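You operate a simulated robot arm through the tools that you are given. There is no shell and no other tool.

You run a simulated two-armed robot. Do the job below in one go: nothing can be reset, and whatever is moved stays where it is left.

JOB
Clamp the film case in its cradle and rub the sticker residue off with remover.
Fine: blue pad, back in its spot; slide the stop back when done. Set down upright: blue pad. Where these are worked on the way, their far stop is far enough and under half their travel is too little: sliding stop. What is to be rubbed or washed off counts as gone when no trace of it is left.

It is judged by the outcome, as a careful person would: the job done as asked, and still so three seconds after it is handed in. It fails if anything else is knocked over, pushed out of place, dropped, spilled or broken.

ROBOT AND FRAMES
Two 6-joint arms with fingered hands on one trunk that stands fixed in place. Base frame: the origin is at the foot of the trunk, x ahead of it, y to its left, z up. Units: mm, degrees, N and s.
The left shoulder is at [70, 191, 1379], the right one opposite. Payload 4.7 kg a hand.
The TCP of each hand is the grasp point between the finger pads, 36 mm short of the fingertips. In the tool frame z runs along the fingers and y along their closing line. Largest opening 120 mm; the body of the gripper starts 42 mm behind the TCP. The gripper is a hand of 5 fingers: y runs from the thumb to the fingers, the wrist lies at [-18, -113, -198] in the tool frame.
Orientation is that of the tool frame in the base frame, as a unit quaternion [x, y, z, w]. With the fingers straight down and the wrist toward the robot, the tool's x, y and z point along [0, 1, 0], [1, 0, 0] and [0, 0, -1] of the base frame.

CONTROLS
- The arms move only by the tool send_rows. It takes "left_commands", "right_commands" or both (then of equal length, played together; a hand with none holds still); each is a list of rows, each a list of 6 numbers: the shift along the tool's x, y, z in units of 25 mm (1.0 is 25 mm), then the turn, a rotation vector about the tool's x, y, z in units of 4 degrees (1.0 is 4 degrees). In form: [[dx, dy, dz, wx, wy, wz], ...]. A call has 1 to 20 rows; each row shifts and turns the commanded pose from where the row before left it, along the tool's axes as they then stand. A call with a number of a shift or a turn outside -1 to 1 is refused whole. Rows are played at 5 a second. More than 50 mm and 8.6 degrees between two rows, and nothing of the call is played. Where a pose cannot be reached the arm comes as near as it can. A force on the tool above 40 N (or 10 N above the force at the start of the call, whichever is more), or a blocked arm, ends the call early, and 0.2 s more pass. In this call time passes only in rows, and 0.2 s behind the last. The reply holds the time, the measured pose of the TCP, the force on the tool along the base axes, the opening and the grip force, in the units named above and with some noise, with the torque about the TCP (base axes, N m) and any sound that the robot's microphone picked up.
- Cameras (640 x 400 px; columns grow to the right, rows downward): "scene" is now at [130.5, -22.1, 1618.9]; the picture's right is [-0.41, -0.91, -0.00], its down [-0.53, 0.24, -0.81] and it looks along [0.74, -0.34, -0.58] (base axes); focal length 374 px, centre (320, 200). "left" rides on the left gripper at [-73, -91, -143] in its tool frame; the picture's right is [-0.80, -0.28, 0.53], its down [0.53, -0.73, 0.42] and it looks along [0.27, 0.62, 0.74] (tool axes); focal length 234 px, centre (320, 200). "right" rides on the right gripper at [73, -91, -143] in its tool frame; the picture's right is [-0.80, 0.28, -0.53], its down [-0.53, -0.73, 0.42] and it looks along [-0.27, 0.62, 0.74] (tool axes); focal length 234 px, centre (320, 200). There is no depth. A picture from a camera that has moved, and an enlarged one, comes with that camera's place and axes in the base frame and with its lens. The place of the scene camera against the robot may be out by one fixed shift of up to 25 mm in any direction.
- snapshot(camera): a new picture of that camera. It takes no simulated time.
- move_column(by): slides the trunk up (or, below 0, down) by that many mm; the arms and the scene camera ride with it, the base frame stays. It gives what a move gives, with no picture.
- set_fingers(index, middle, ring, little, thumb_bend, thumb_turn, hand): sets how far each is bent, from 0 (flat) to 100 (curled in); at 30 the hand is open as for a grip, at 70 the pads meet at the TCP. One left out holds its place. A second passes; each finger stops where it meets its share of the squeeze, and holds until it gets a number again. It is the only way to open and close the hand. It gives what a move gives, with no picture; readings hold the bend of each and the force on index, middle, ring, little, thumb and palm. thumb_turn goes from beside the hand (0) to across from the fingers (100), as for a grip.
- aim_head(pan, tilt): turns the head with the scene camera to pan (to the left, within 86 degrees either way) and tilt (down, from -29 to 69), counted from straight ahead of the robot. It gives what a move gives.
- close_up(camera, box): a new picture of the part [left, top, right, bottom] of that camera's present view, enlarged. It takes no simulated time.
- job_done(): hands the job in; it is judged then, once.

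Places have to be worked out from the pictures, the camera data and where the tool is seen. Open the grippers and draw the arms clear of the work before you hand the job in, unless the task says otherwise.

The tools are called after "Emit:" as a command line: name --argument value ..., lists and objects as JSON in quotes. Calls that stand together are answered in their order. send_rows: Moves the arms, as the interface text tells. Its arguments: {"type":"object","properties":{"left_commands":{"type":"array"},"right_commands":{"type":"array"}},"required":[]} The other tools are called the same way: move_column (by) slides the trunk up or down; set_fingers (index, middle, ring, little, thumb_bend, thumb_turn, hand) moves the fingers one by one; aim_head (pan, tilt) turns the head that bears the scene camera; snapshot (camera) takes a picture; close_up (camera, box) takes an enlarged picture of a part of a camera's view; job_done () hands the job in.

At the start:

```text
t: 0.0
left_eef_pos: [726.6, -84.6, 1278.3]
left_orientation: [0.707, 0.707, -0.001, 0.0]
left_ft_force: [-0.4, 0.0, 0.9]
left_torque: [-0.01, -0.04, 0.03]
left_grip_width: 119.7
left_grasp_force: 0.0
left_shape: jaw
left_bend: [30.0, 30.0, 30.0, 30.0, 30.0, 98.0]
left_finger forces: [0.1, 0.0, 0.0, 0.0, 0.0, 0.0]
right_eef_pos: [490.7, -511.1, 1204.4]
right_orientation: [0.707, 0.707, 0.0, 0.0]
right_ft_force: [0.4, 0.2, -0.3]
right_torque: [0.0, -0.03, 0.0]
right_grip_width: 119.6
right_grasp_force: 0.0
right_shape: jaw
right_bend: [30.0, 30.0, 30.0, 30.0, 30.0, 98.0]
right_finger forces: [0.0, 0.0, 0.0, 0.0, 0.1, 0.0]
trunk travel left (down, up): [-856.0, 84.0]
head pan, tilt: [-24.3, 35.5]
```

scene: 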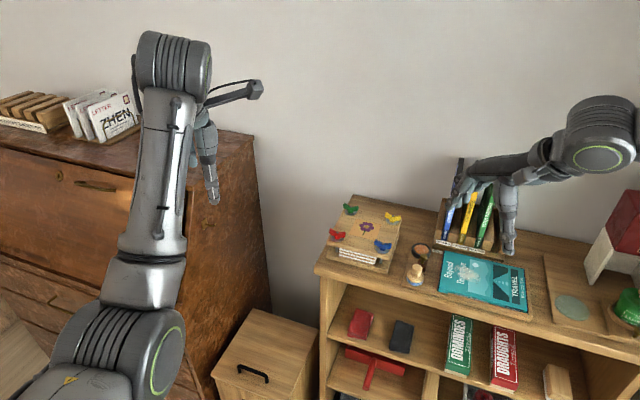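
right: 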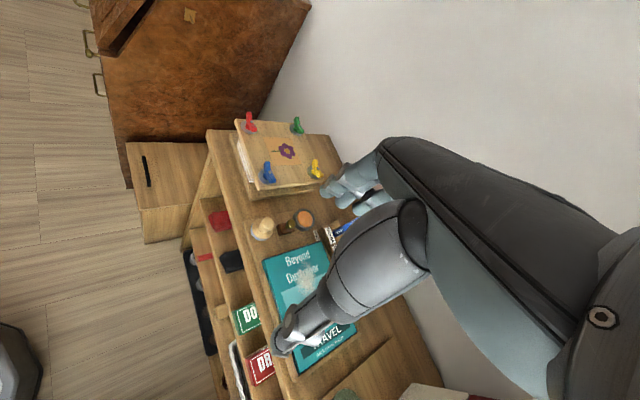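
left: 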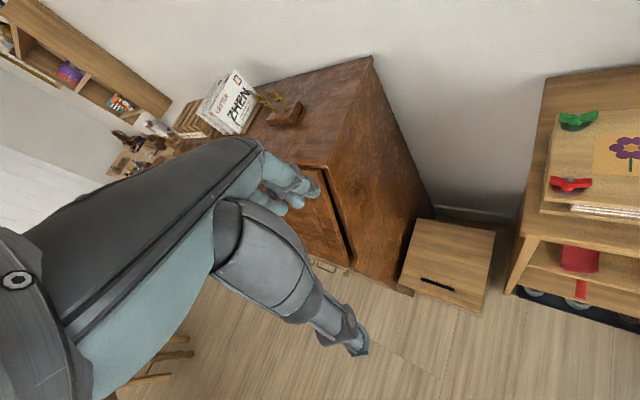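

The first pictures show a shelf with a teal film case, some small round things and a sliding part to the right. I look closer at the shelf top before moving anything.

Emit:
close_up --camera "scene" --box '[400, 220, 640, 370]'

Emit:
aim_head --pan -45 --tilt 40

Emit:
snapshot --camera "scene"

```text
2.67 times, centred on (520, 295) of scene
camera zoom: at [130.5, -22.1, 1618.9], right [-0.41, -0.91, 0.0], down [-0.53, 0.24, -0.81], along [0.74, -0.34, -0.58], focal length 999 px, centre (-213, -53)
```

zoom: 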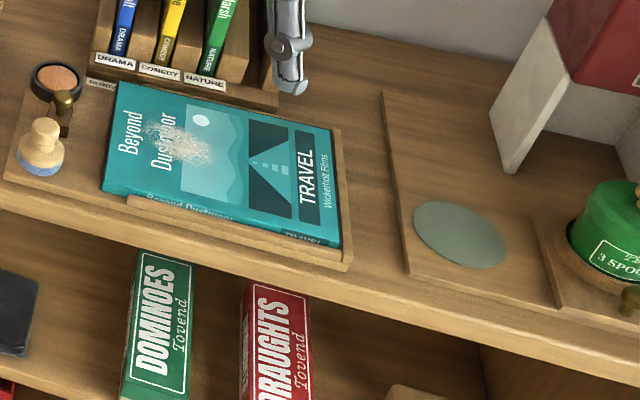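

```text
t: 0.8
left_eef_pos: [727.0, -86.0, 1278.3]
left_orientation: [0.707, 0.707, 0.0, 0.0]
left_ft_force: [0.4, 1.1, 0.5]
left_torque: [-0.01, 0.0, -0.03]
left_grip_width: 119.5
left_grasp_force: 0.0
left_shape: jaw
left_bend: [30.0, 30.0, 30.0, 30.0, 30.0, 98.0]
left_finger forces: [0.0, 0.1, 0.1, 0.1, 0.1, 0.0]
right_eef_pos: [490.6, -511.2, 1204.2]
right_orientation: [0.707, 0.707, 0.0, 0.0]
right_ft_force: [-0.2, 0.1, 0.3]
right_torque: [0.03, 0.03, -0.04]
right_grip_width: 119.5
right_grasp_force: 0.0
right_shape: jaw
right_bend: [30.0, 30.0, 30.0, 30.0, 30.0, 98.0]
right_finger forces: [0.1, 0.0, 0.1, 0.0, 0.1, 0.0]
trunk travel left (down, up): [-856.0, 84.0]
head pan, tilt: [-45.0, 40.0]
```

```text
taken
camera scene: at [110.6, -45.9, 1612.0], right [-0.71, -0.71, 0.0], down [-0.46, 0.45, -0.77], along [0.54, -0.54, -0.64], focal length 374 px, centre (320, 200)
```

scene: 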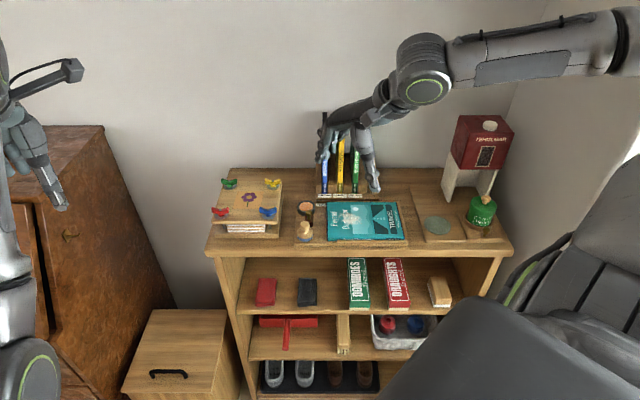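

The head now faces the shelf. I enlarge the left part of its top, where the pad, the remover and the cradle stand.

Emit:
close_up --camera "scene" --box '[280, 180, 420, 267]'

Emit:
close_up --camera "scene" --box '[285, 190, 345, 250]'

Emit:
close_up --camera "right" --box '[230, 180, 370, 300]'

Emit:
close_up --camera "scene" --box '[200, 240, 500, 400]'

Emit:
close_up --camera "scene" --box '[390, 100, 530, 260]'

```text
4.57 times, centred on (350, 224) of scene
camera zoom: at [110.6, -45.9, 1612.0], right [-0.71, -0.71, 0.0], down [-0.46, 0.45, -0.77], along [0.54, -0.54, -0.64], focal length 1712 px, centre (183, 93)
```

zoom: 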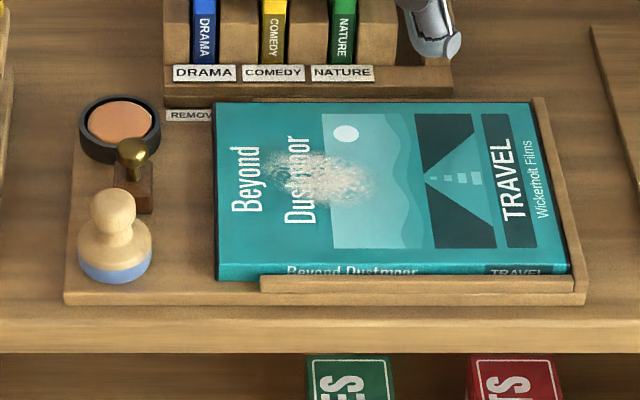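

```text
6.67 times, centred on (315, 220) of scene
camera zoom: at [110.6, -45.9, 1612.0], right [-0.71, -0.71, 0.0], down [-0.46, 0.45, -0.77], along [0.54, -0.54, -0.64], focal length 2497 px, centre (353, 67)
```

zoom: 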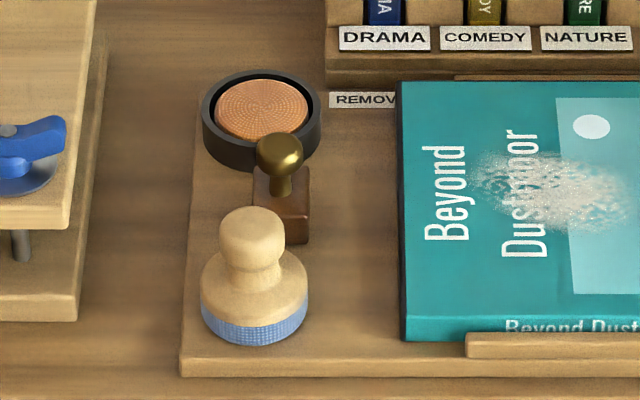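

```text
3.33 times, centred on (300, 240) of right
camera zoom: at [398.3, -439.7, 1344.9], right [0.28, -0.8, 0.53], down [-0.73, -0.53, -0.42], along [0.62, -0.27, -0.74], focal length 781 px, centre (387, 67)
```

zoom: 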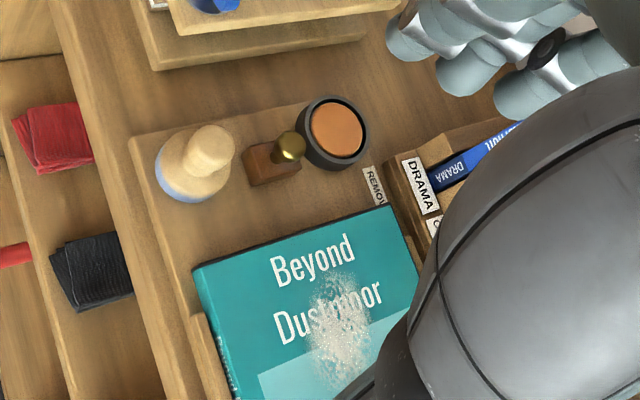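

```text
2.13 times, centred on (350, 320) of scene
camera zoom: at [110.6, -45.9, 1612.0], right [-0.71, -0.71, 0.0], down [-0.46, 0.45, -0.77], along [0.54, -0.54, -0.64], focal length 799 px, centre (256, -56)
```

zoom: 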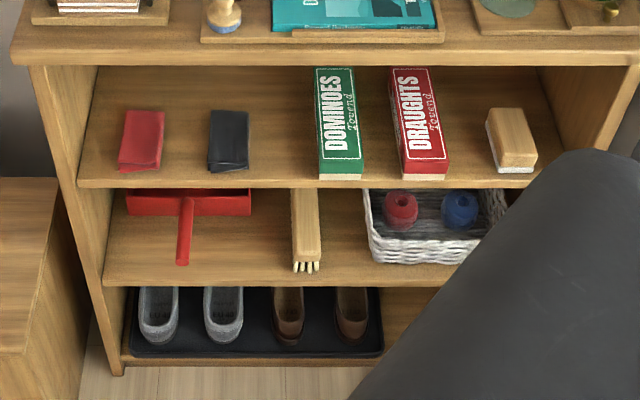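

```text
2.50 times, centred on (460, 180) of scene
camera zoom: at [110.6, -45.9, 1612.0], right [-0.71, -0.71, 0.0], down [-0.46, 0.45, -0.77], along [0.54, -0.54, -0.64], focal length 936 px, centre (-30, 250)
```

zoom: 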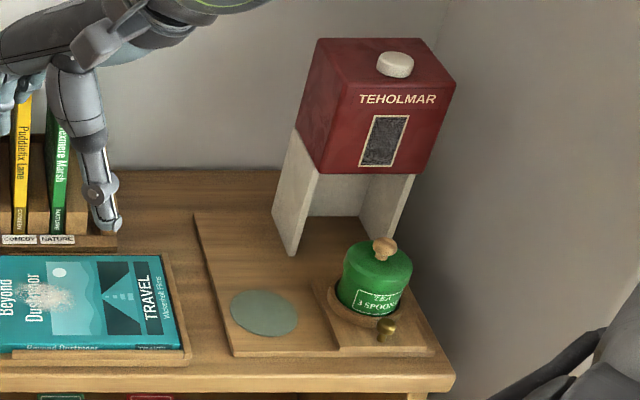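

The board holds a case in a cradle, a sliding stop (wooden block with a brass knob), a blue-soled pad with a wooden handle and a remover dish with an orange face. I turn the right hand 45 degrees to line up with the shelf, staying high.

Emit:
send_rows --right_commands '[[0, 0, 0, 0, 0, 0.9375], [0, 0, 0, 0, 0, 0.9375], [0, 0, 0, 0, 0, 0.9375], [0, 0, 0, 0, 0, 0.9375], [0, 0, 0, 0, 0, 0.9375], [0, 0, 0, 0, 0, 0.9375], [0, 0, 0, 0, 0, 0.9375], [0, 0, 0, 0, 0, 0.9375], [0, 0, 0, 0, 0, 0.9375], [0, 0, 0, 0, 0, 0.9375], [0, 0, 0, 0, 0, 0.9375], [0, 0, 0, 0, 0, 0.9375], [0, 0, 0, 0, 0, 0]]'

Emit:
snapshot --camera "right"

Emit:
snapshot --camera "scene"

```text
t: 3.6
left_eef_pos: [726.7, -85.0, 1278.8]
left_orientation: [0.707, 0.707, 0.0, 0.0]
left_ft_force: [-0.4, 0.0, 0.1]
left_torque: [0.04, 0.0, -0.01]
left_grip_width: 119.6
left_grasp_force: 0.1
left_shape: jaw
left_bend: [30.0, 30.0, 30.0, 30.0, 30.0, 98.0]
left_finger forces: [0.0, 0.1, 0.0, 0.0, 0.0, 0.0]
right_eef_pos: [490.3, -511.8, 1203.6]
right_orientation: [0.923, 0.384, 0.002, -0.002]
right_ft_force: [-0.3, 0.3, 0.3]
right_torque: [0.03, 0.01, 0.03]
right_grip_width: 119.9
right_grasp_force: 0.0
right_shape: jaw
right_bend: [30.0, 30.0, 30.0, 30.0, 30.0, 98.0]
right_finger forces: [0.1, 0.0, 0.0, 0.1, 0.0, 0.0]
trunk travel left (down, up): [-856.0, 84.0]
head pan, tilt: [-45.0, 40.0]
```

```text
taken
camera right: at [475.5, -398.3, 1344.8], right [-0.37, -0.77, 0.52], down [-0.89, 0.14, -0.43], along [0.25, -0.62, -0.74], focal length 234 px, centre (320, 200)
```

right: 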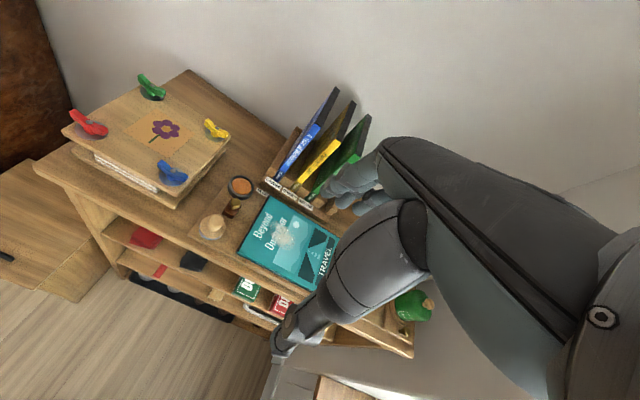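

```text
taken
camera scene: at [110.4, -46.1, 1612.0], right [-0.71, -0.71, 0.0], down [-0.45, 0.45, -0.77], along [0.54, -0.54, -0.64], focal length 374 px, centre (320, 200)
```

scene: 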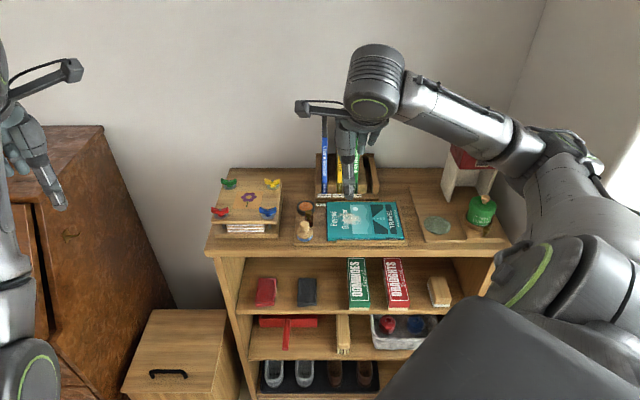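

The hand is aligned. I take an enlarged view with the right camera to triangulate against the earlier one.

Emit:
close_up --camera "right" --box '[180, 160, 340, 260]'

Emit:
close_up --camera "right" --box '[180, 200, 340, 300]'

```text
4.00 times, centred on (260, 210) of right
camera zoom: at [475.5, -398.3, 1344.8], right [-0.37, -0.77, 0.52], down [-0.89, 0.14, -0.43], along [0.25, -0.62, -0.74], focal length 937 px, centre (560, 160)
```

zoom: 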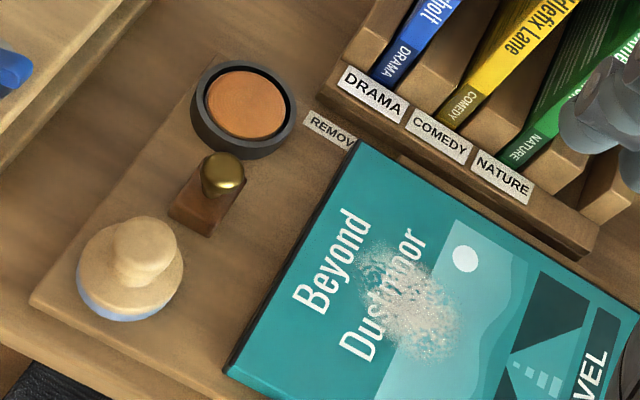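

```text
4.00 times, centred on (260, 250) of right
camera zoom: at [475.5, -398.3, 1344.8], right [-0.37, -0.77, 0.52], down [-0.89, 0.14, -0.43], along [0.25, -0.62, -0.74], focal length 937 px, centre (560, 0)
```

zoom: 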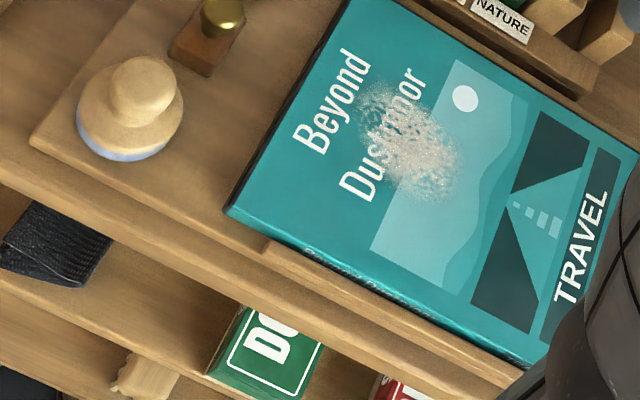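

Rough triangulation puts the pad's handle near (610, -505, 950). I bring the right hand toward a spot well above it for a closer, wider-baseline view.

Emit:
send_rows --right_commands '[[0.372, 0.411, 0.623, 0, 0, 0], [0.372, 0.411, 0.623, 0, 0, 0], [0.372, 0.411, 0.623, 0, 0, 0], [0.372, 0.411, 0.623, 0, 0, 0], [0.372, 0.411, 0.623, 0, 0, 0], [0.372, 0.411, 0.623, 0, 0, 0], [0, 0, 0, 0, 0, 0]]'

Emit:
snapshot --camera "right"

Emit:
close_up --camera "scene" --box '[260, 90, 420, 250]'

```text
t: 5.2
left_eef_pos: [726.8, -84.5, 1278.4]
left_orientation: [0.707, 0.708, 0.001, 0.0]
left_ft_force: [-0.6, -0.3, 0.3]
left_torque: [0.01, -0.01, -0.02]
left_grip_width: 119.6
left_grasp_force: 0.1
left_shape: jaw
left_bend: [30.0, 30.0, 30.0, 30.0, 30.0, 98.0]
left_finger forces: [0.1, 0.0, 0.0, 0.1, 0.1, 0.1]
right_eef_pos: [573.9, -517.7, 1110.0]
right_orientation: [0.924, 0.383, 0.0, -0.001]
right_ft_force: [-0.4, 0.4, -0.1]
right_torque: [0.03, -0.02, 0.05]
right_grip_width: 119.8
right_grasp_force: 0.0
right_shape: jaw
right_bend: [30.0, 30.0, 30.0, 30.0, 30.0, 98.0]
right_finger forces: [0.1, 0.1, 0.1, 0.0, 0.0, 0.0]
right hand out of reach, approached as far as the arm can: row 1
trunk travel left (down, up): [-856.0, 84.0]
head pan, tilt: [-45.0, 40.0]
```

```text
taken
camera right: at [559.8, -402.5, 1250.7], right [-0.37, -0.77, 0.53], down [-0.89, 0.14, -0.42], along [0.25, -0.63, -0.74], focal length 234 px, centre (320, 200)
```

right: 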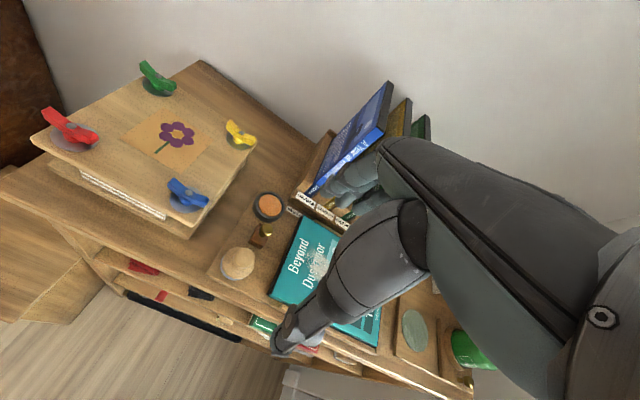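

```text
2.50 times, centred on (340, 170) of scene
camera zoom: at [110.3, -46.1, 1612.0], right [-0.71, -0.71, 0.0], down [-0.45, 0.45, -0.77], along [0.54, -0.54, -0.64], focal length 936 px, centre (270, 275)
```

zoom: 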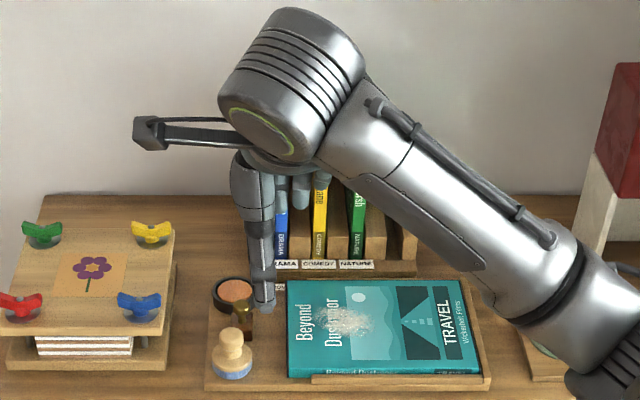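

The hand is above the board; the wrist and forearm are clear. I enlarge the right camera view for triangulation.

Emit:
close_up --camera "right" --box '[200, 170, 360, 270]'

Emit:
close_up --camera "right" --box '[200, 170, 440, 370]'

Emit:
close_up --camera "scene" --box '[290, 130, 350, 220]'

```text
4.00 times, centred on (280, 220) of right
camera zoom: at [559.8, -402.5, 1250.7], right [-0.37, -0.77, 0.53], down [-0.89, 0.14, -0.42], along [0.25, -0.63, -0.74], focal length 937 px, centre (480, 120)
```

zoom: 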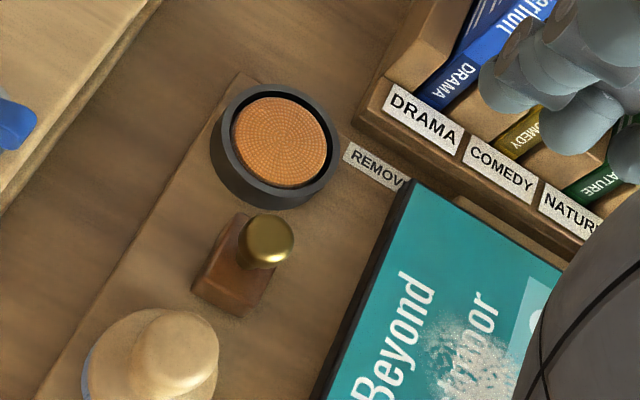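

```text
2.00 times, centred on (320, 270) of right
camera zoom: at [559.8, -402.5, 1250.7], right [-0.37, -0.77, 0.53], down [-0.89, 0.14, -0.42], along [0.25, -0.63, -0.74], focal length 468 px, centre (320, 60)
```

zoom: 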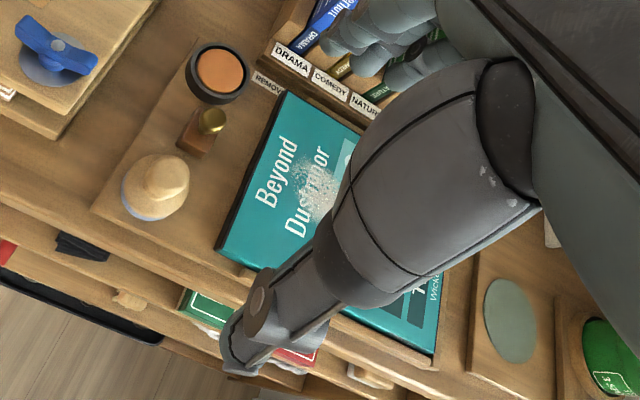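

```text
4.44 times, centred on (320, 175) of scene
camera zoom: at [110.3, -46.1, 1612.0], right [-0.71, -0.71, 0.0], down [-0.45, 0.45, -0.77], along [0.54, -0.54, -0.64], focal length 1664 px, centre (320, 311)
```

zoom: 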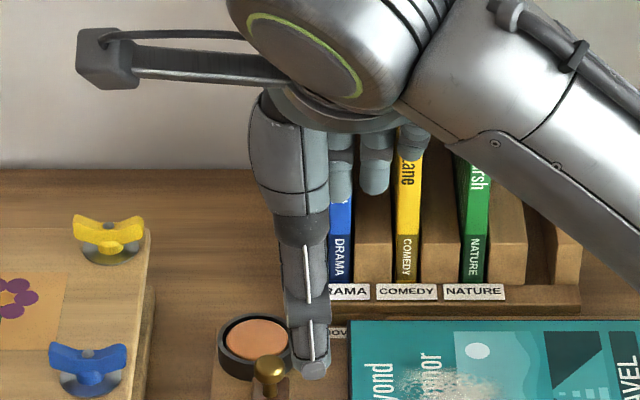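

Combining two right-camera views, I place the pad handle top near (604, -506, 946), the stop's brass knob near (632, -548, 947), the remover face near (677, -580, 920), and the residue around (561, -638). I need to know the hand's shape, so I raise it and turn it sideways to the scene camera.

Emit:
send_rows --right_commands '[[0, -0.5, -0.8, 0, 0, -0.9375], [0, -0.5, -0.8, 0, 0, -0.9375], [0, 0, 0, 0, 0, -0.9375], [0, 0, 0, 0, 0, -0.9375], [0, 0, 0, 0, 0, -0.9375], [0, 0, 0, 0, 0, -0.9375], [0, 0, 0, 0, 0, -0.9375], [0, 0, 0, 0, 0, -0.9375], [0, 0, 0, 0, 0, -0.9375], [0, 0, 0, 0, 0, -0.9375], [0, 0, 0, 0, 0, -0.9375], [0, 0, 0, 0, 0, -0.9375], [0, 0, 0, 0, 0, -0.9375], [0, 0, 0, 0, 0, -0.9375], [0, 0, 0, 0, 0, -0.9375], [0, 0, 0, 0, 0, -0.9375], [0, 0, 0, 0, 0, -0.9375], [0, 0, 0, 0, 0, -0.9375]]'

Emit:
close_up --camera "scene" --box '[240, 40, 480, 220]'

Emit:
snapshot --camera "right"

```text
t: 9.0
left_eef_pos: [727.3, -84.7, 1276.4]
left_orientation: [0.707, 0.707, 0.0, 0.0]
left_ft_force: [1.3, -0.4, -0.4]
left_torque: [-0.02, -0.04, -0.01]
left_grip_width: 119.5
left_grasp_force: 0.2
left_shape: jaw
left_bend: [30.0, 30.0, 30.0, 30.0, 30.0, 98.0]
left_finger forces: [0.0, 0.0, 0.0, 0.0, 0.1, 0.0]
right_eef_pos: [553.4, -502.2, 1148.8]
right_orientation: [0.555, 0.832, 0.001, 0.001]
right_ft_force: [0.4, -0.3, -0.3]
right_torque: [0.01, -0.01, 0.02]
right_grip_width: 119.6
right_grasp_force: 0.1
right_shape: jaw
right_bend: [30.0, 30.0, 30.0, 30.0, 30.0, 98.0]
right_finger forces: [0.0, 0.0, 0.0, 0.0, 0.0, 0.0]
trunk travel left (down, up): [-856.0, 84.0]
head pan, tilt: [-45.0, 40.0]
```

```text
2.22 times, centred on (360, 130) of scene
camera zoom: at [110.7, -46.2, 1612.0], right [-0.71, -0.71, 0.0], down [-0.45, 0.45, -0.77], along [0.54, -0.54, -0.64], focal length 832 px, centre (231, 356)
```

zoom: 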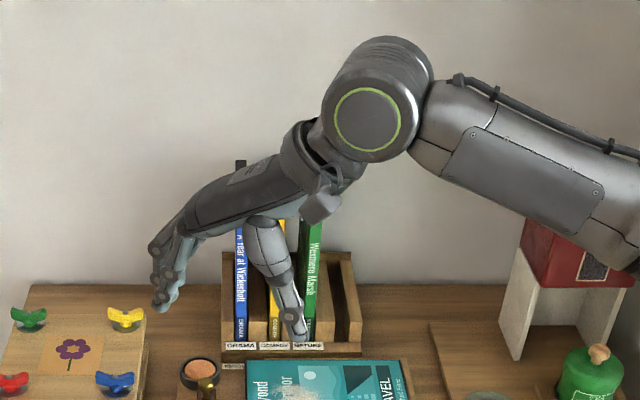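

```text
taken
camera right: at [442.0, -470.7, 1290.3], right [0.57, -0.64, 0.53], down [-0.47, -0.77, -0.42], along [0.68, -0.01, -0.74], focal length 234 px, centre (320, 200)
```

right: 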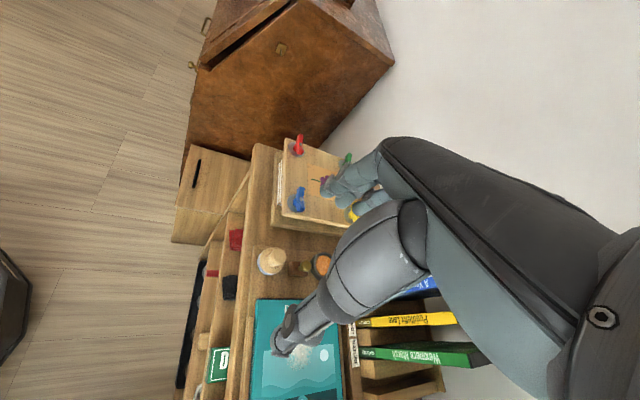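

The side view shows the palm slanting up to the wrist, with knuckles reaching about 80 mm beyond the TCP. I part-close the hand in the air to see the opening and where each finger sits.

Emit:
set_fingers --hand "right" --index 57 --middle 57 --ring 57 --little 57 --thumb_bend 57 --thumb_turn 98

Emit:
close_up --camera "scene" --box '[270, 80, 390, 180]'

Emit:
close_up --camera "right" --box '[240, 120, 440, 370]'

```text
t: 10.0
left_eef_pos: [725.8, -85.5, 1278.6]
left_orientation: [0.707, 0.707, 0.0, 0.0]
left_ft_force: [0.4, -0.2, 1.1]
left_torque: [0.0, -0.04, 0.01]
left_grip_width: 119.6
left_grasp_force: 0.0
left_shape: jaw
left_bend: [30.0, 30.0, 30.0, 30.0, 30.0, 98.0]
left_finger forces: [0.0, 0.1, 0.1, 0.0, 0.1, 0.0]
right_eef_pos: [554.2, -501.9, 1149.5]
right_orientation: [0.556, 0.831, 0.0, 0.0]
right_ft_force: [0.0, 0.3, 0.3]
right_torque: [0.01, 0.01, 0.0]
right_grip_width: 45.8
right_grasp_force: 0.0
right_shape: fingers
right_bend: [56.0, 56.0, 56.0, 56.0, 56.0, 99.0]
right_finger forces: [0.0, 0.0, 0.1, 0.1, 0.1, 0.0]
trunk travel left (down, up): [-856.0, 84.0]
head pan, tilt: [-45.0, 40.0]
```

```text
4.00 times, centred on (330, 130) of scene
camera zoom: at [110.6, -46.0, 1612.0], right [-0.71, -0.71, 0.0], down [-0.45, 0.45, -0.77], along [0.54, -0.54, -0.64], focal length 1498 px, centre (280, 480)
```

zoom: 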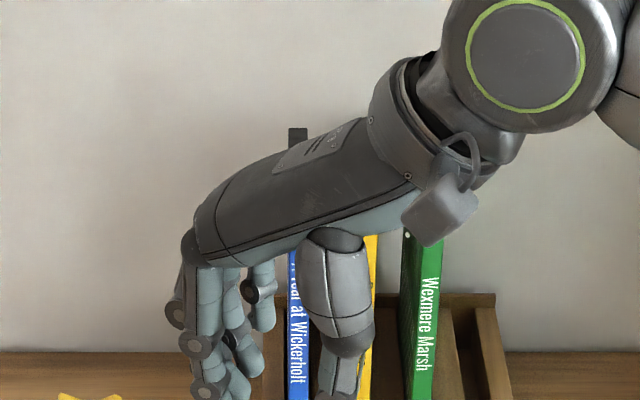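

```text
1.60 times, centred on (340, 245) of right
camera zoom: at [441.9, -470.4, 1290.4], right [0.57, -0.64, 0.53], down [-0.47, -0.77, -0.42], along [0.68, -0.01, -0.74], focal length 375 px, centre (288, 128)
```

zoom: 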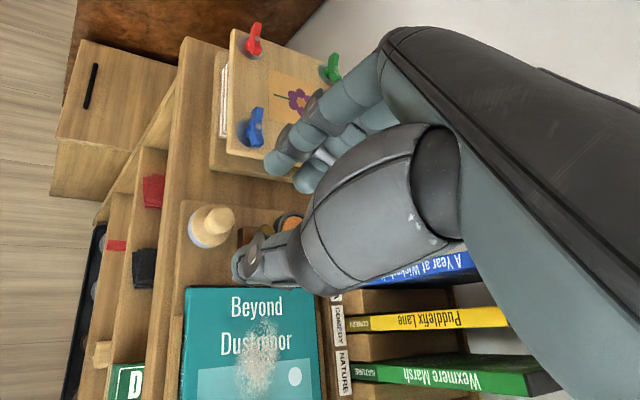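

At bend 57 the opening is 46 mm, with thumb opposite index and middle. I turn to a yaw of about -22 degrees so the thumb clears the pad, then hover above the stop's knob.

Emit:
send_rows --right_commands '[[0, 0, 0, 0, 0, 0.9375], [0, 0, 0, 0, 0, 0.9375], [0, 0, 0, 0, 0, 0.9375], [0, 0, 0, 0, 0, 0.9375], [0, 0, 0, 0, 0, 0.9375], [0, 0, 0, 0, 0, 0.9375], [0, 0, 0, 0, 0, 0.9375], [0, 0, 0, 0, 0, 0.9375], [0, 0, 0, 0, 0, 0.9375], [0, 0, 0, 0, 0, 0.9375], [0, 0, 0, 0, 0, 0.9375], [0, 0, 0, 0, 0, 0.9375], [-0.087, 0.599, 0.727, 0, 0, 0], [-0.087, 0.599, 0.727, 0, 0, 0], [-0.087, 0.599, 0.727, 0, 0, 0], [-0.087, 0.599, 0.727, 0, 0, 0], [-0.087, 0.599, 0.727, 0, 0, 0], [-0.087, 0.599, 0.727, 0, 0, 0], [0, 0, 0, 0, 0, 0]]'

Emit:
snapshot --camera "right"

Emit:
close_up --camera "right" --box '[200, 160, 400, 340]'

Emit:
close_up --camera "scene" --box '[270, 120, 390, 250]'

```text
t: 14.0
left_eef_pos: [726.6, -84.6, 1278.9]
left_orientation: [0.707, 0.707, -0.001, 0.001]
left_ft_force: [-0.8, 0.6, 0.8]
left_torque: [-0.01, -0.03, 0.04]
left_grip_width: 119.6
left_grasp_force: 0.0
left_shape: jaw
left_bend: [30.0, 30.0, 30.0, 30.0, 30.0, 98.0]
left_finger forces: [0.0, 0.1, 0.1, 0.0, 0.0, 0.0]
right_eef_pos: [632.5, -549.8, 1041.5]
right_orientation: [0.832, 0.555, 0.001, 0.001]
right_ft_force: [0.4, -0.2, 0.5]
right_torque: [-0.01, 0.0, 0.01]
right_grip_width: 45.3
right_grasp_force: 0.1
right_shape: fingers
right_bend: [56.0, 56.0, 56.0, 56.0, 56.0, 99.0]
right_finger forces: [0.0, 0.1, 0.0, 0.0, 0.0, 0.0]
trunk travel left (down, up): [-856.0, 84.0]
head pan, tilt: [-45.0, 40.0]
```

```text
taken
camera right: at [576.0, -449.1, 1182.0], right [-0.05, -0.85, 0.53], down [-0.88, -0.21, -0.42], along [0.47, -0.48, -0.74], focal length 234 px, centre (320, 200)
```

right: 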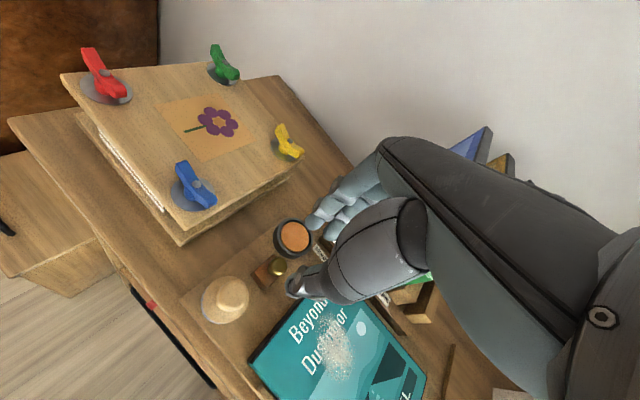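

```text
2.22 times, centred on (300, 250) of right
camera zoom: at [576.0, -449.1, 1182.0], right [-0.05, -0.85, 0.53], down [-0.88, -0.21, -0.42], along [0.47, -0.48, -0.74], focal length 520 px, centre (364, 89)
```

zoom: 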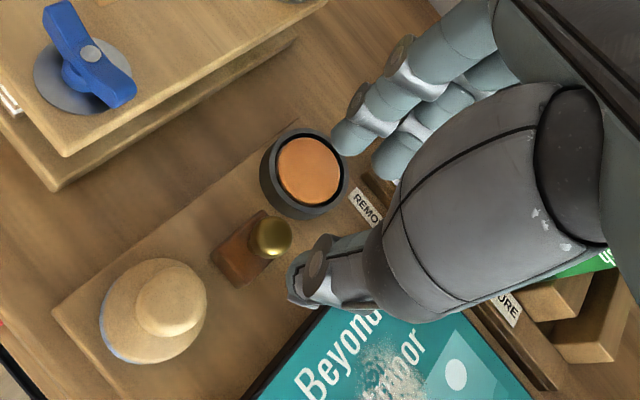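

```text
3.08 times, centred on (330, 185) of scene
camera zoom: at [110.2, -46.0, 1612.0], right [-0.71, -0.71, 0.0], down [-0.45, 0.45, -0.77], along [0.54, -0.54, -0.64], focal length 1152 px, centre (289, 246)
```

zoom: 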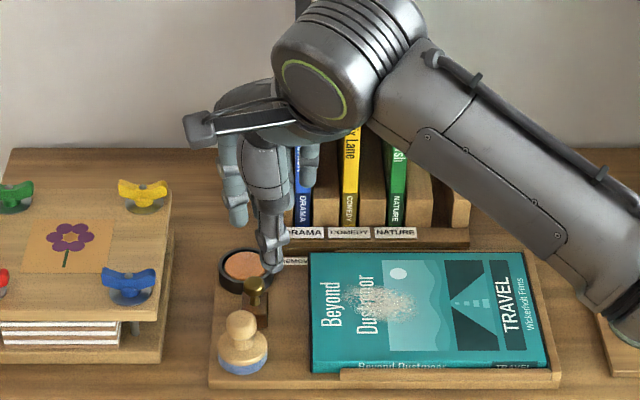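

The new view confirms the brass knob at about (632, -547.5, 947) and the dish face near (677, -580, 920). I narrow the fingers a little and lower the hand around the knob.

Emit:
set_fingers --hand "right" --index 60 --middle 60 --ring 60 --little 60 --thumb_bend 60

Emit:
send_rows --right_commands '[[0.02, -0.014, 0.4, 0, 0, 0], [0.02, -0.014, 0.4, 0, 0, 0], [0.02, -0.014, 0.4, 0, 0, 0], [0.02, -0.014, 0.4, 0, 0, 0], [0, 0, 0.4, 0, 0, 0], [0, 0, 0.3, 0, 0, 0], [0, 0, 0, 0, 0, 0]]'

Emit:
close_up --camera "right" --box '[200, 160, 400, 340]'

Emit:
close_up --camera "scene" --box '[270, 140, 360, 250]'

```text
t: 15.0
left_eef_pos: [727.7, -84.7, 1278.7]
left_orientation: [0.707, 0.707, 0.0, 0.0]
left_ft_force: [0.7, 0.2, 0.3]
left_torque: [0.01, 0.01, 0.0]
left_grip_width: 119.7
left_grasp_force: 0.0
left_shape: jaw
left_bend: [30.0, 30.0, 30.0, 30.0, 30.0, 98.0]
left_finger forces: [0.0, 0.1, 0.0, 0.0, 0.0, 0.0]
right_eef_pos: [632.8, -550.0, 1041.0]
right_orientation: [0.831, 0.556, 0.0, 0.0]
right_ft_force: [0.8, -1.4, 0.1]
right_torque: [0.05, 0.0, 0.01]
right_grip_width: 33.5
right_grasp_force: 0.0
right_shape: fingers
right_bend: [60.0, 60.0, 60.0, 60.0, 60.0, 99.0]
right_finger forces: [0.0, 0.0, 0.0, 0.1, 0.0, 0.0]
trunk travel left (down, up): [-856.0, 84.0]
head pan, tilt: [-45.0, 40.0]
```

```text
t: 16.6
left_eef_pos: [727.7, -84.7, 1278.2]
left_orientation: [0.707, 0.707, 0.0, 0.0]
left_ft_force: [-0.5, 0.3, -0.7]
left_torque: [0.03, 0.01, -0.01]
left_grip_width: 119.7
left_grasp_force: 0.1
left_shape: jaw
left_bend: [30.0, 30.0, 30.0, 30.0, 30.0, 98.0]
left_finger forces: [0.1, 0.0, 0.0, 0.0, 0.0, 0.1]
right_eef_pos: [631.2, -546.3, 983.7]
right_orientation: [0.831, 0.556, 0.0, 0.0]
right_ft_force: [0.1, -0.1, 1.9]
right_torque: [-0.02, 0.02, -0.03]
right_grip_width: 33.1
right_grasp_force: 0.8
right_shape: fingers
right_bend: [60.0, 60.0, 60.0, 60.0, 60.0, 99.0]
right_finger forces: [0.0, 0.3, 0.1, 0.0, 0.6, 0.0]
trunk travel left (down, up): [-856.0, 84.0]
head pan, tilt: [-45.0, 40.0]
```

```text
2.22 times, centred on (300, 250) of right
camera zoom: at [574.4, -444.8, 1125.2], right [-0.05, -0.85, 0.53], down [-0.88, -0.21, -0.42], along [0.47, -0.48, -0.74], focal length 520 px, centre (364, 89)
```

zoom: 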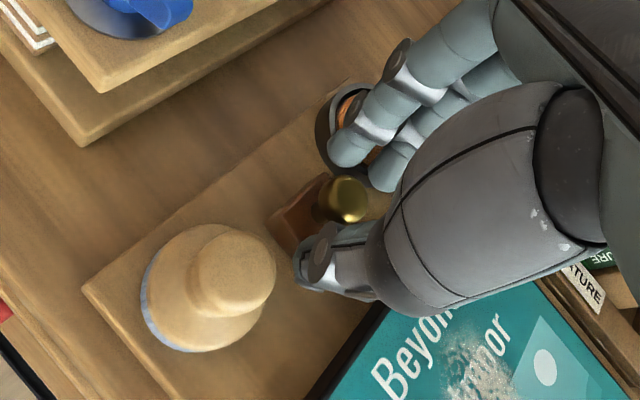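

```text
3.64 times, centred on (315, 195) of scene
camera zoom: at [110.5, -45.8, 1612.0], right [-0.71, -0.71, 0.0], down [-0.45, 0.45, -0.77], along [0.54, -0.54, -0.64], focal length 1362 px, centre (338, 218)
```

zoom: 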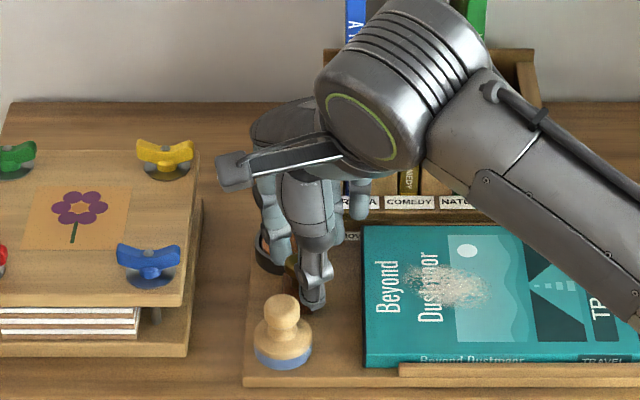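

The hand straddles the knob; the knob looks 2–3 mm toward the fingers. I shift slightly and lower the last 14 mm in small steps.

Emit:
send_rows --right_commands '[[-0.04, 0.09, 0, 0, 0, 0], [0, 0, 0.14, 0, 0, 0], [0, 0, 0.14, 0, 0, 0], [0, 0, 0.14, 0, 0, 0], [0, 0, 0.14, 0, 0, 0], [0, 0, 0, 0, 0, 0]]'

Emit:
close_up --camera "right" --box '[220, 160, 380, 280]'

Emit:
close_up --camera "scene" --box '[270, 160, 360, 250]'

```text
t: 17.7
left_eef_pos: [723.5, -84.3, 1278.9]
left_orientation: [0.707, 0.707, -0.001, 0.001]
left_ft_force: [0.3, 0.3, 0.3]
left_torque: [0.03, 0.02, -0.02]
left_grip_width: 119.6
left_grasp_force: 0.1
left_shape: jaw
left_bend: [30.0, 30.0, 30.0, 30.0, 30.0, 98.0]
left_finger forces: [0.0, 0.0, 0.0, 0.1, 0.0, 0.1]
right_eef_pos: [635.1, -547.5, 983.8]
right_orientation: [0.83, 0.557, 0.005, 0.009]
right_ft_force: [-7.3, 2.5, 25.1]
right_torque: [0.25, 0.55, -0.04]
right_grip_width: 33.8
right_grasp_force: 12.7
right_shape: fingers
right_bend: [62.0, 61.0, 60.0, 60.0, 58.0, 99.0]
right_finger forces: [5.2, 2.7, 0.0, 0.0, 17.8, 0.1]
trunk travel left (down, up): [-856.0, 84.0]
head pan, tilt: [-45.0, 40.0]
stopped in row 5 (right hand): the force on the tool passed its limit at 43 N (the readings are from after the stop); the commanded pose is now the measured one
```

```text
3.33 times, centred on (300, 220) of right
camera zoom: at [576.0, -444.8, 1122.0], right [-0.06, -0.84, 0.53], down [-0.87, -0.22, -0.44], along [0.49, -0.49, -0.72], focal length 781 px, centre (387, 133)
```

zoom: 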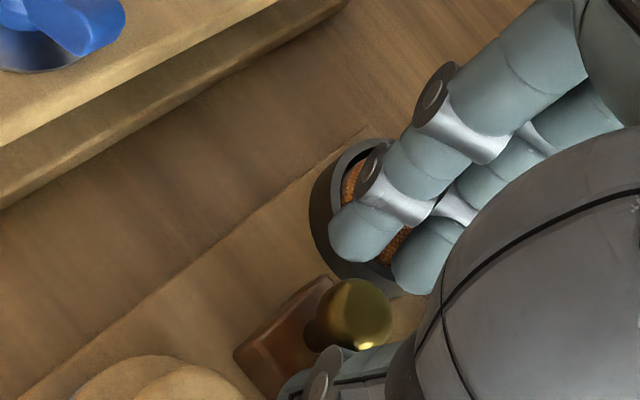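

```text
4.44 times, centred on (315, 205) of scene
camera zoom: at [108.3, -44.5, 1612.1], right [-0.71, -0.71, 0.0], down [-0.45, 0.45, -0.77], along [0.54, -0.54, -0.64], focal length 1664 px, centre (342, 178)
```

zoom: 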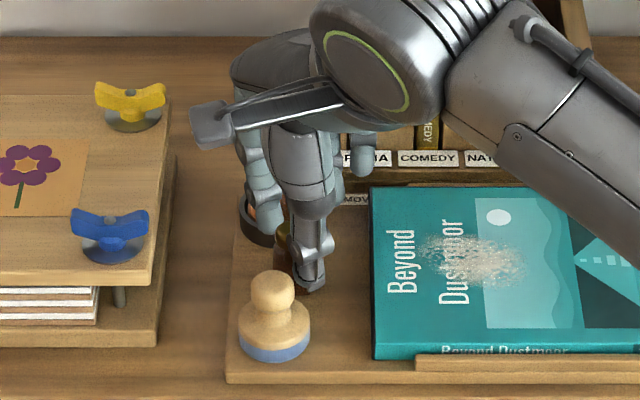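

Thumb and index met something about 20 mm sooner than expected, so heights are likely higher than I estimated. I lift straight up and check nothing has shifted.

Emit:
send_rows --right_commands '[[0, 0, -0.3, 0, 0, 0], [0, 0, -0.5, 0, 0, 0], [0, 0, -0.8, 0, 0, 0], [0, 0, -0.8, 0, 0, 0], [0, 0, 0, 0, 0, 0]]'

Emit:
close_up --camera "right" --box '[220, 180, 380, 300]'

Emit:
close_up --camera "scene" --box '[270, 160, 360, 250]'

```text
t: 18.9
left_eef_pos: [727.7, -85.1, 1277.3]
left_orientation: [0.707, 0.707, 0.0, 0.0]
left_ft_force: [0.2, 0.4, 0.3]
left_torque: [-0.02, 0.02, 0.06]
left_grip_width: 119.6
left_grasp_force: 0.0
left_shape: jaw
left_bend: [30.0, 30.0, 30.0, 30.0, 30.0, 98.0]
left_finger forces: [0.1, 0.0, 0.0, 0.1, 0.1, 0.1]
right_eef_pos: [635.2, -547.5, 1039.1]
right_orientation: [0.83, 0.557, 0.002, 0.006]
right_ft_force: [-0.3, -0.5, -0.2]
right_torque: [-0.03, -0.01, -0.01]
right_grip_width: 33.1
right_grasp_force: 0.0
right_shape: fingers
right_bend: [60.0, 60.0, 60.0, 60.0, 60.0, 99.0]
right_finger forces: [0.0, 0.0, 0.0, 0.0, 0.1, 0.0]
trunk travel left (down, up): [-856.0, 84.0]
head pan, tilt: [-45.0, 40.0]
```

```text
3.33 times, centred on (300, 240) of right
camera zoom: at [577.4, -445.5, 1179.2], right [-0.05, -0.85, 0.53], down [-0.88, -0.22, -0.43], along [0.48, -0.49, -0.73], focal length 781 px, centre (387, 67)
```

zoom: 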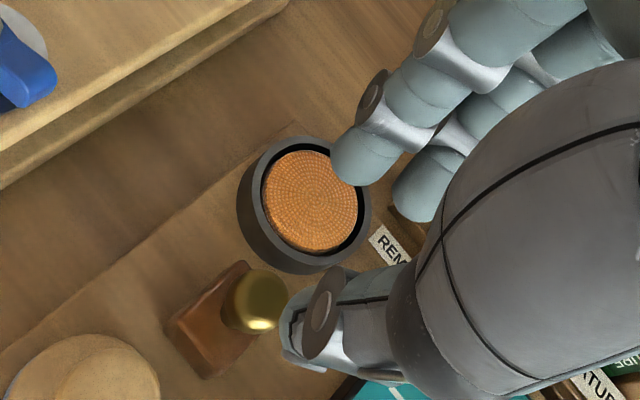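

```text
4.44 times, centred on (315, 205) of scene
camera zoom: at [110.7, -46.1, 1612.0], right [-0.71, -0.71, 0.0], down [-0.45, 0.45, -0.77], along [0.54, -0.54, -0.64], focal length 1664 px, centre (342, 178)
```

zoom: 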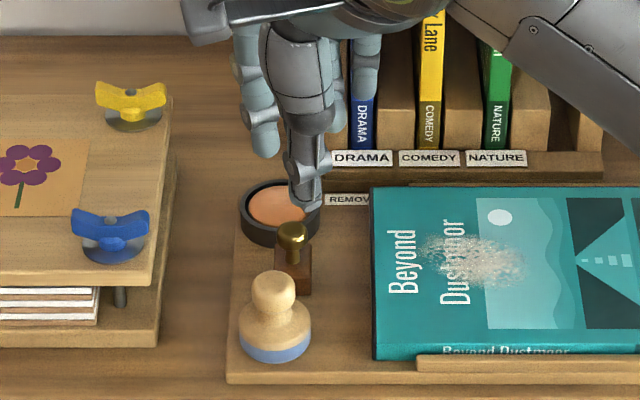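

Nothing moved. I straighten the slight tilt, then take two views in the same orientation 160 mm apart in height to fix the heights properly.

Emit:
send_rows --right_commands '[[0, -0.4, 0, 0.175, 0.047, 0], [0, -0.4, 0, 0, 0, 0], [0, 0, 0, 0, 0, 0], [0, 0, 0, 0, 0, 0]]'

Emit:
close_up --camera "right" --box '[200, 180, 360, 280]'

Emit:
close_up --camera "right" --box '[180, 250, 340, 350]'

Emit:
send_rows --right_commands '[[0, -0.3, -0.8, 0, 0, 0], [0, -0.3, -0.8, 0, 0, 0], [0, -0.3, -0.8, 0, 0, 0], [0, -0.3, -0.8, 0, 0, 0], [0, -0.3, -0.8, 0, 0, 0], [0, -0.3, -0.8, 0, 0, 0], [0, -0.3, -0.8, 0, 0, 0], [0, -0.3, -0.8, 0, 0, 0], [0, 0, 0, 0, 0, 0], [0, 0, 0, 0, 0, 0]]'

Emit:
close_up --camera "right" --box '[200, 150, 360, 250]'

Emit:
close_up --camera "right" --box '[220, 200, 380, 300]'

```text
t: 19.9
left_eef_pos: [726.9, -84.8, 1277.3]
left_orientation: [0.707, 0.707, 0.0, 0.0]
left_ft_force: [0.2, 0.4, 0.4]
left_torque: [-0.03, -0.02, 0.01]
left_grip_width: 119.4
left_grasp_force: 0.0
left_shape: jaw
left_bend: [30.0, 30.0, 30.0, 30.0, 30.0, 98.0]
left_finger forces: [0.0, 0.2, 0.1, 0.1, 0.1, 0.1]
right_eef_pos: [616.8, -540.9, 1038.0]
right_orientation: [0.831, 0.556, 0.001, -0.001]
right_ft_force: [-0.1, -0.1, -0.1]
right_torque: [0.01, 0.02, -0.02]
right_grip_width: 33.3
right_grasp_force: 0.1
right_shape: fingers
right_bend: [60.0, 60.0, 60.0, 60.0, 60.0, 99.0]
right_finger forces: [0.0, 0.0, 0.0, 0.0, 0.0, 0.1]
trunk travel left (down, up): [-856.0, 84.0]
head pan, tilt: [-45.0, 40.0]
```

```text
4.00 times, centred on (280, 230) of right
camera zoom: at [559.9, -440.1, 1179.1], right [-0.05, -0.85, 0.52], down [-0.88, -0.21, -0.43], along [0.47, -0.48, -0.74], focal length 937 px, centre (480, 80)
```

zoom: 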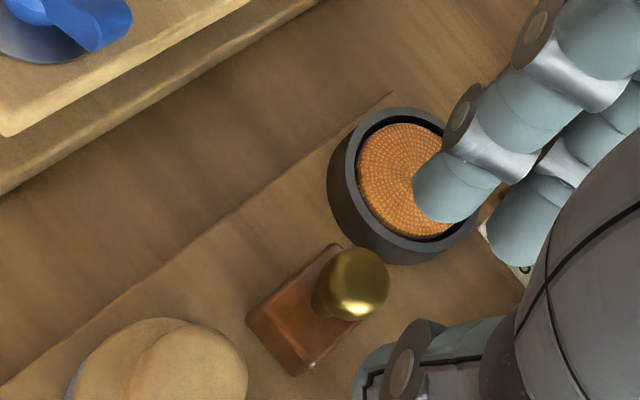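

```text
4.00 times, centred on (260, 300) of right
camera zoom: at [559.9, -440.1, 1179.1], right [-0.05, -0.85, 0.52], down [-0.88, -0.21, -0.43], along [0.47, -0.48, -0.74], focal length 937 px, centre (560, -200)
```

zoom: 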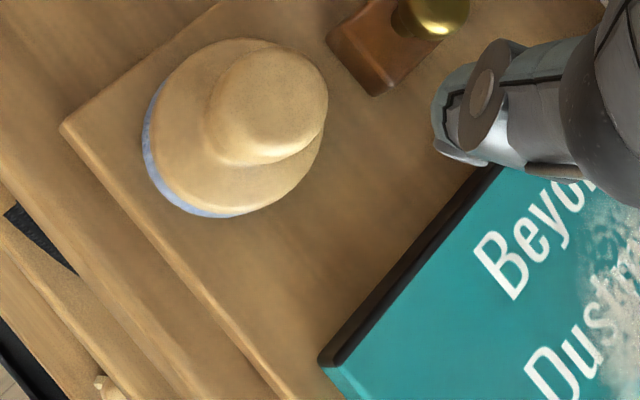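

```text
t: 22.1
left_eef_pos: [727.1, -85.1, 1278.4]
left_orientation: [0.707, 0.707, 0.0, 0.0]
left_ft_force: [-0.7, -0.6, 0.5]
left_torque: [-0.02, 0.02, 0.01]
left_grip_width: 119.7
left_grasp_force: 0.0
left_shape: jaw
left_bend: [30.0, 30.0, 30.0, 30.0, 30.0, 98.0]
left_finger forces: [0.1, 0.0, 0.1, 0.0, 0.1, 0.1]
right_eef_pos: [561.5, -517.0, 1198.6]
right_orientation: [0.831, 0.557, 0.001, 0.0]
right_ft_force: [-0.3, 0.0, 0.2]
right_torque: [-0.02, -0.03, 0.03]
right_grip_width: 33.0
right_grasp_force: 0.1
right_shape: fingers
right_bend: [60.0, 60.0, 60.0, 60.0, 60.0, 99.0]
right_finger forces: [0.1, 0.1, 0.0, 0.1, 0.1, 0.1]
trunk travel left (down, up): [-856.0, 84.0]
head pan, tilt: [-45.0, 40.0]
```

```text
4.00 times, centred on (280, 200) of right
camera zoom: at [504.4, -416.1, 1339.4], right [-0.05, -0.85, 0.52], down [-0.88, -0.21, -0.43], along [0.47, -0.48, -0.74], focal length 937 px, centre (480, 200)
```

zoom: 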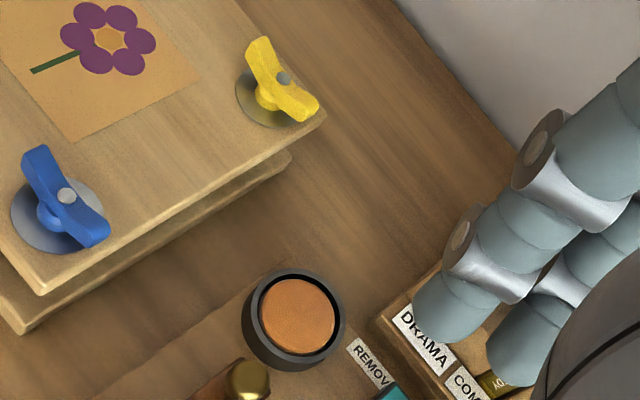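

```text
4.00 times, centred on (300, 250) of right
camera zoom: at [504.4, -416.1, 1339.4], right [-0.05, -0.85, 0.52], down [-0.88, -0.21, -0.43], along [0.47, -0.48, -0.74], focal length 937 px, centre (400, 0)
```

zoom: 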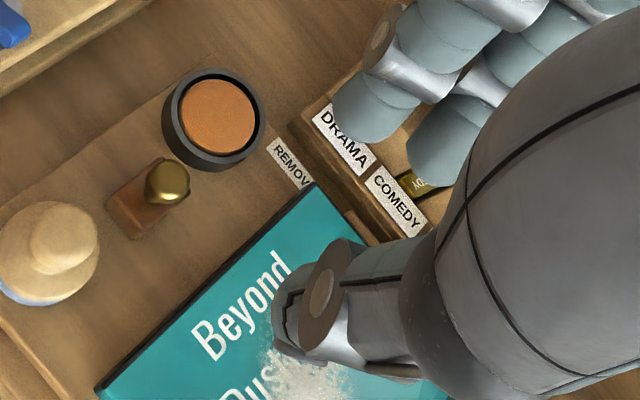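

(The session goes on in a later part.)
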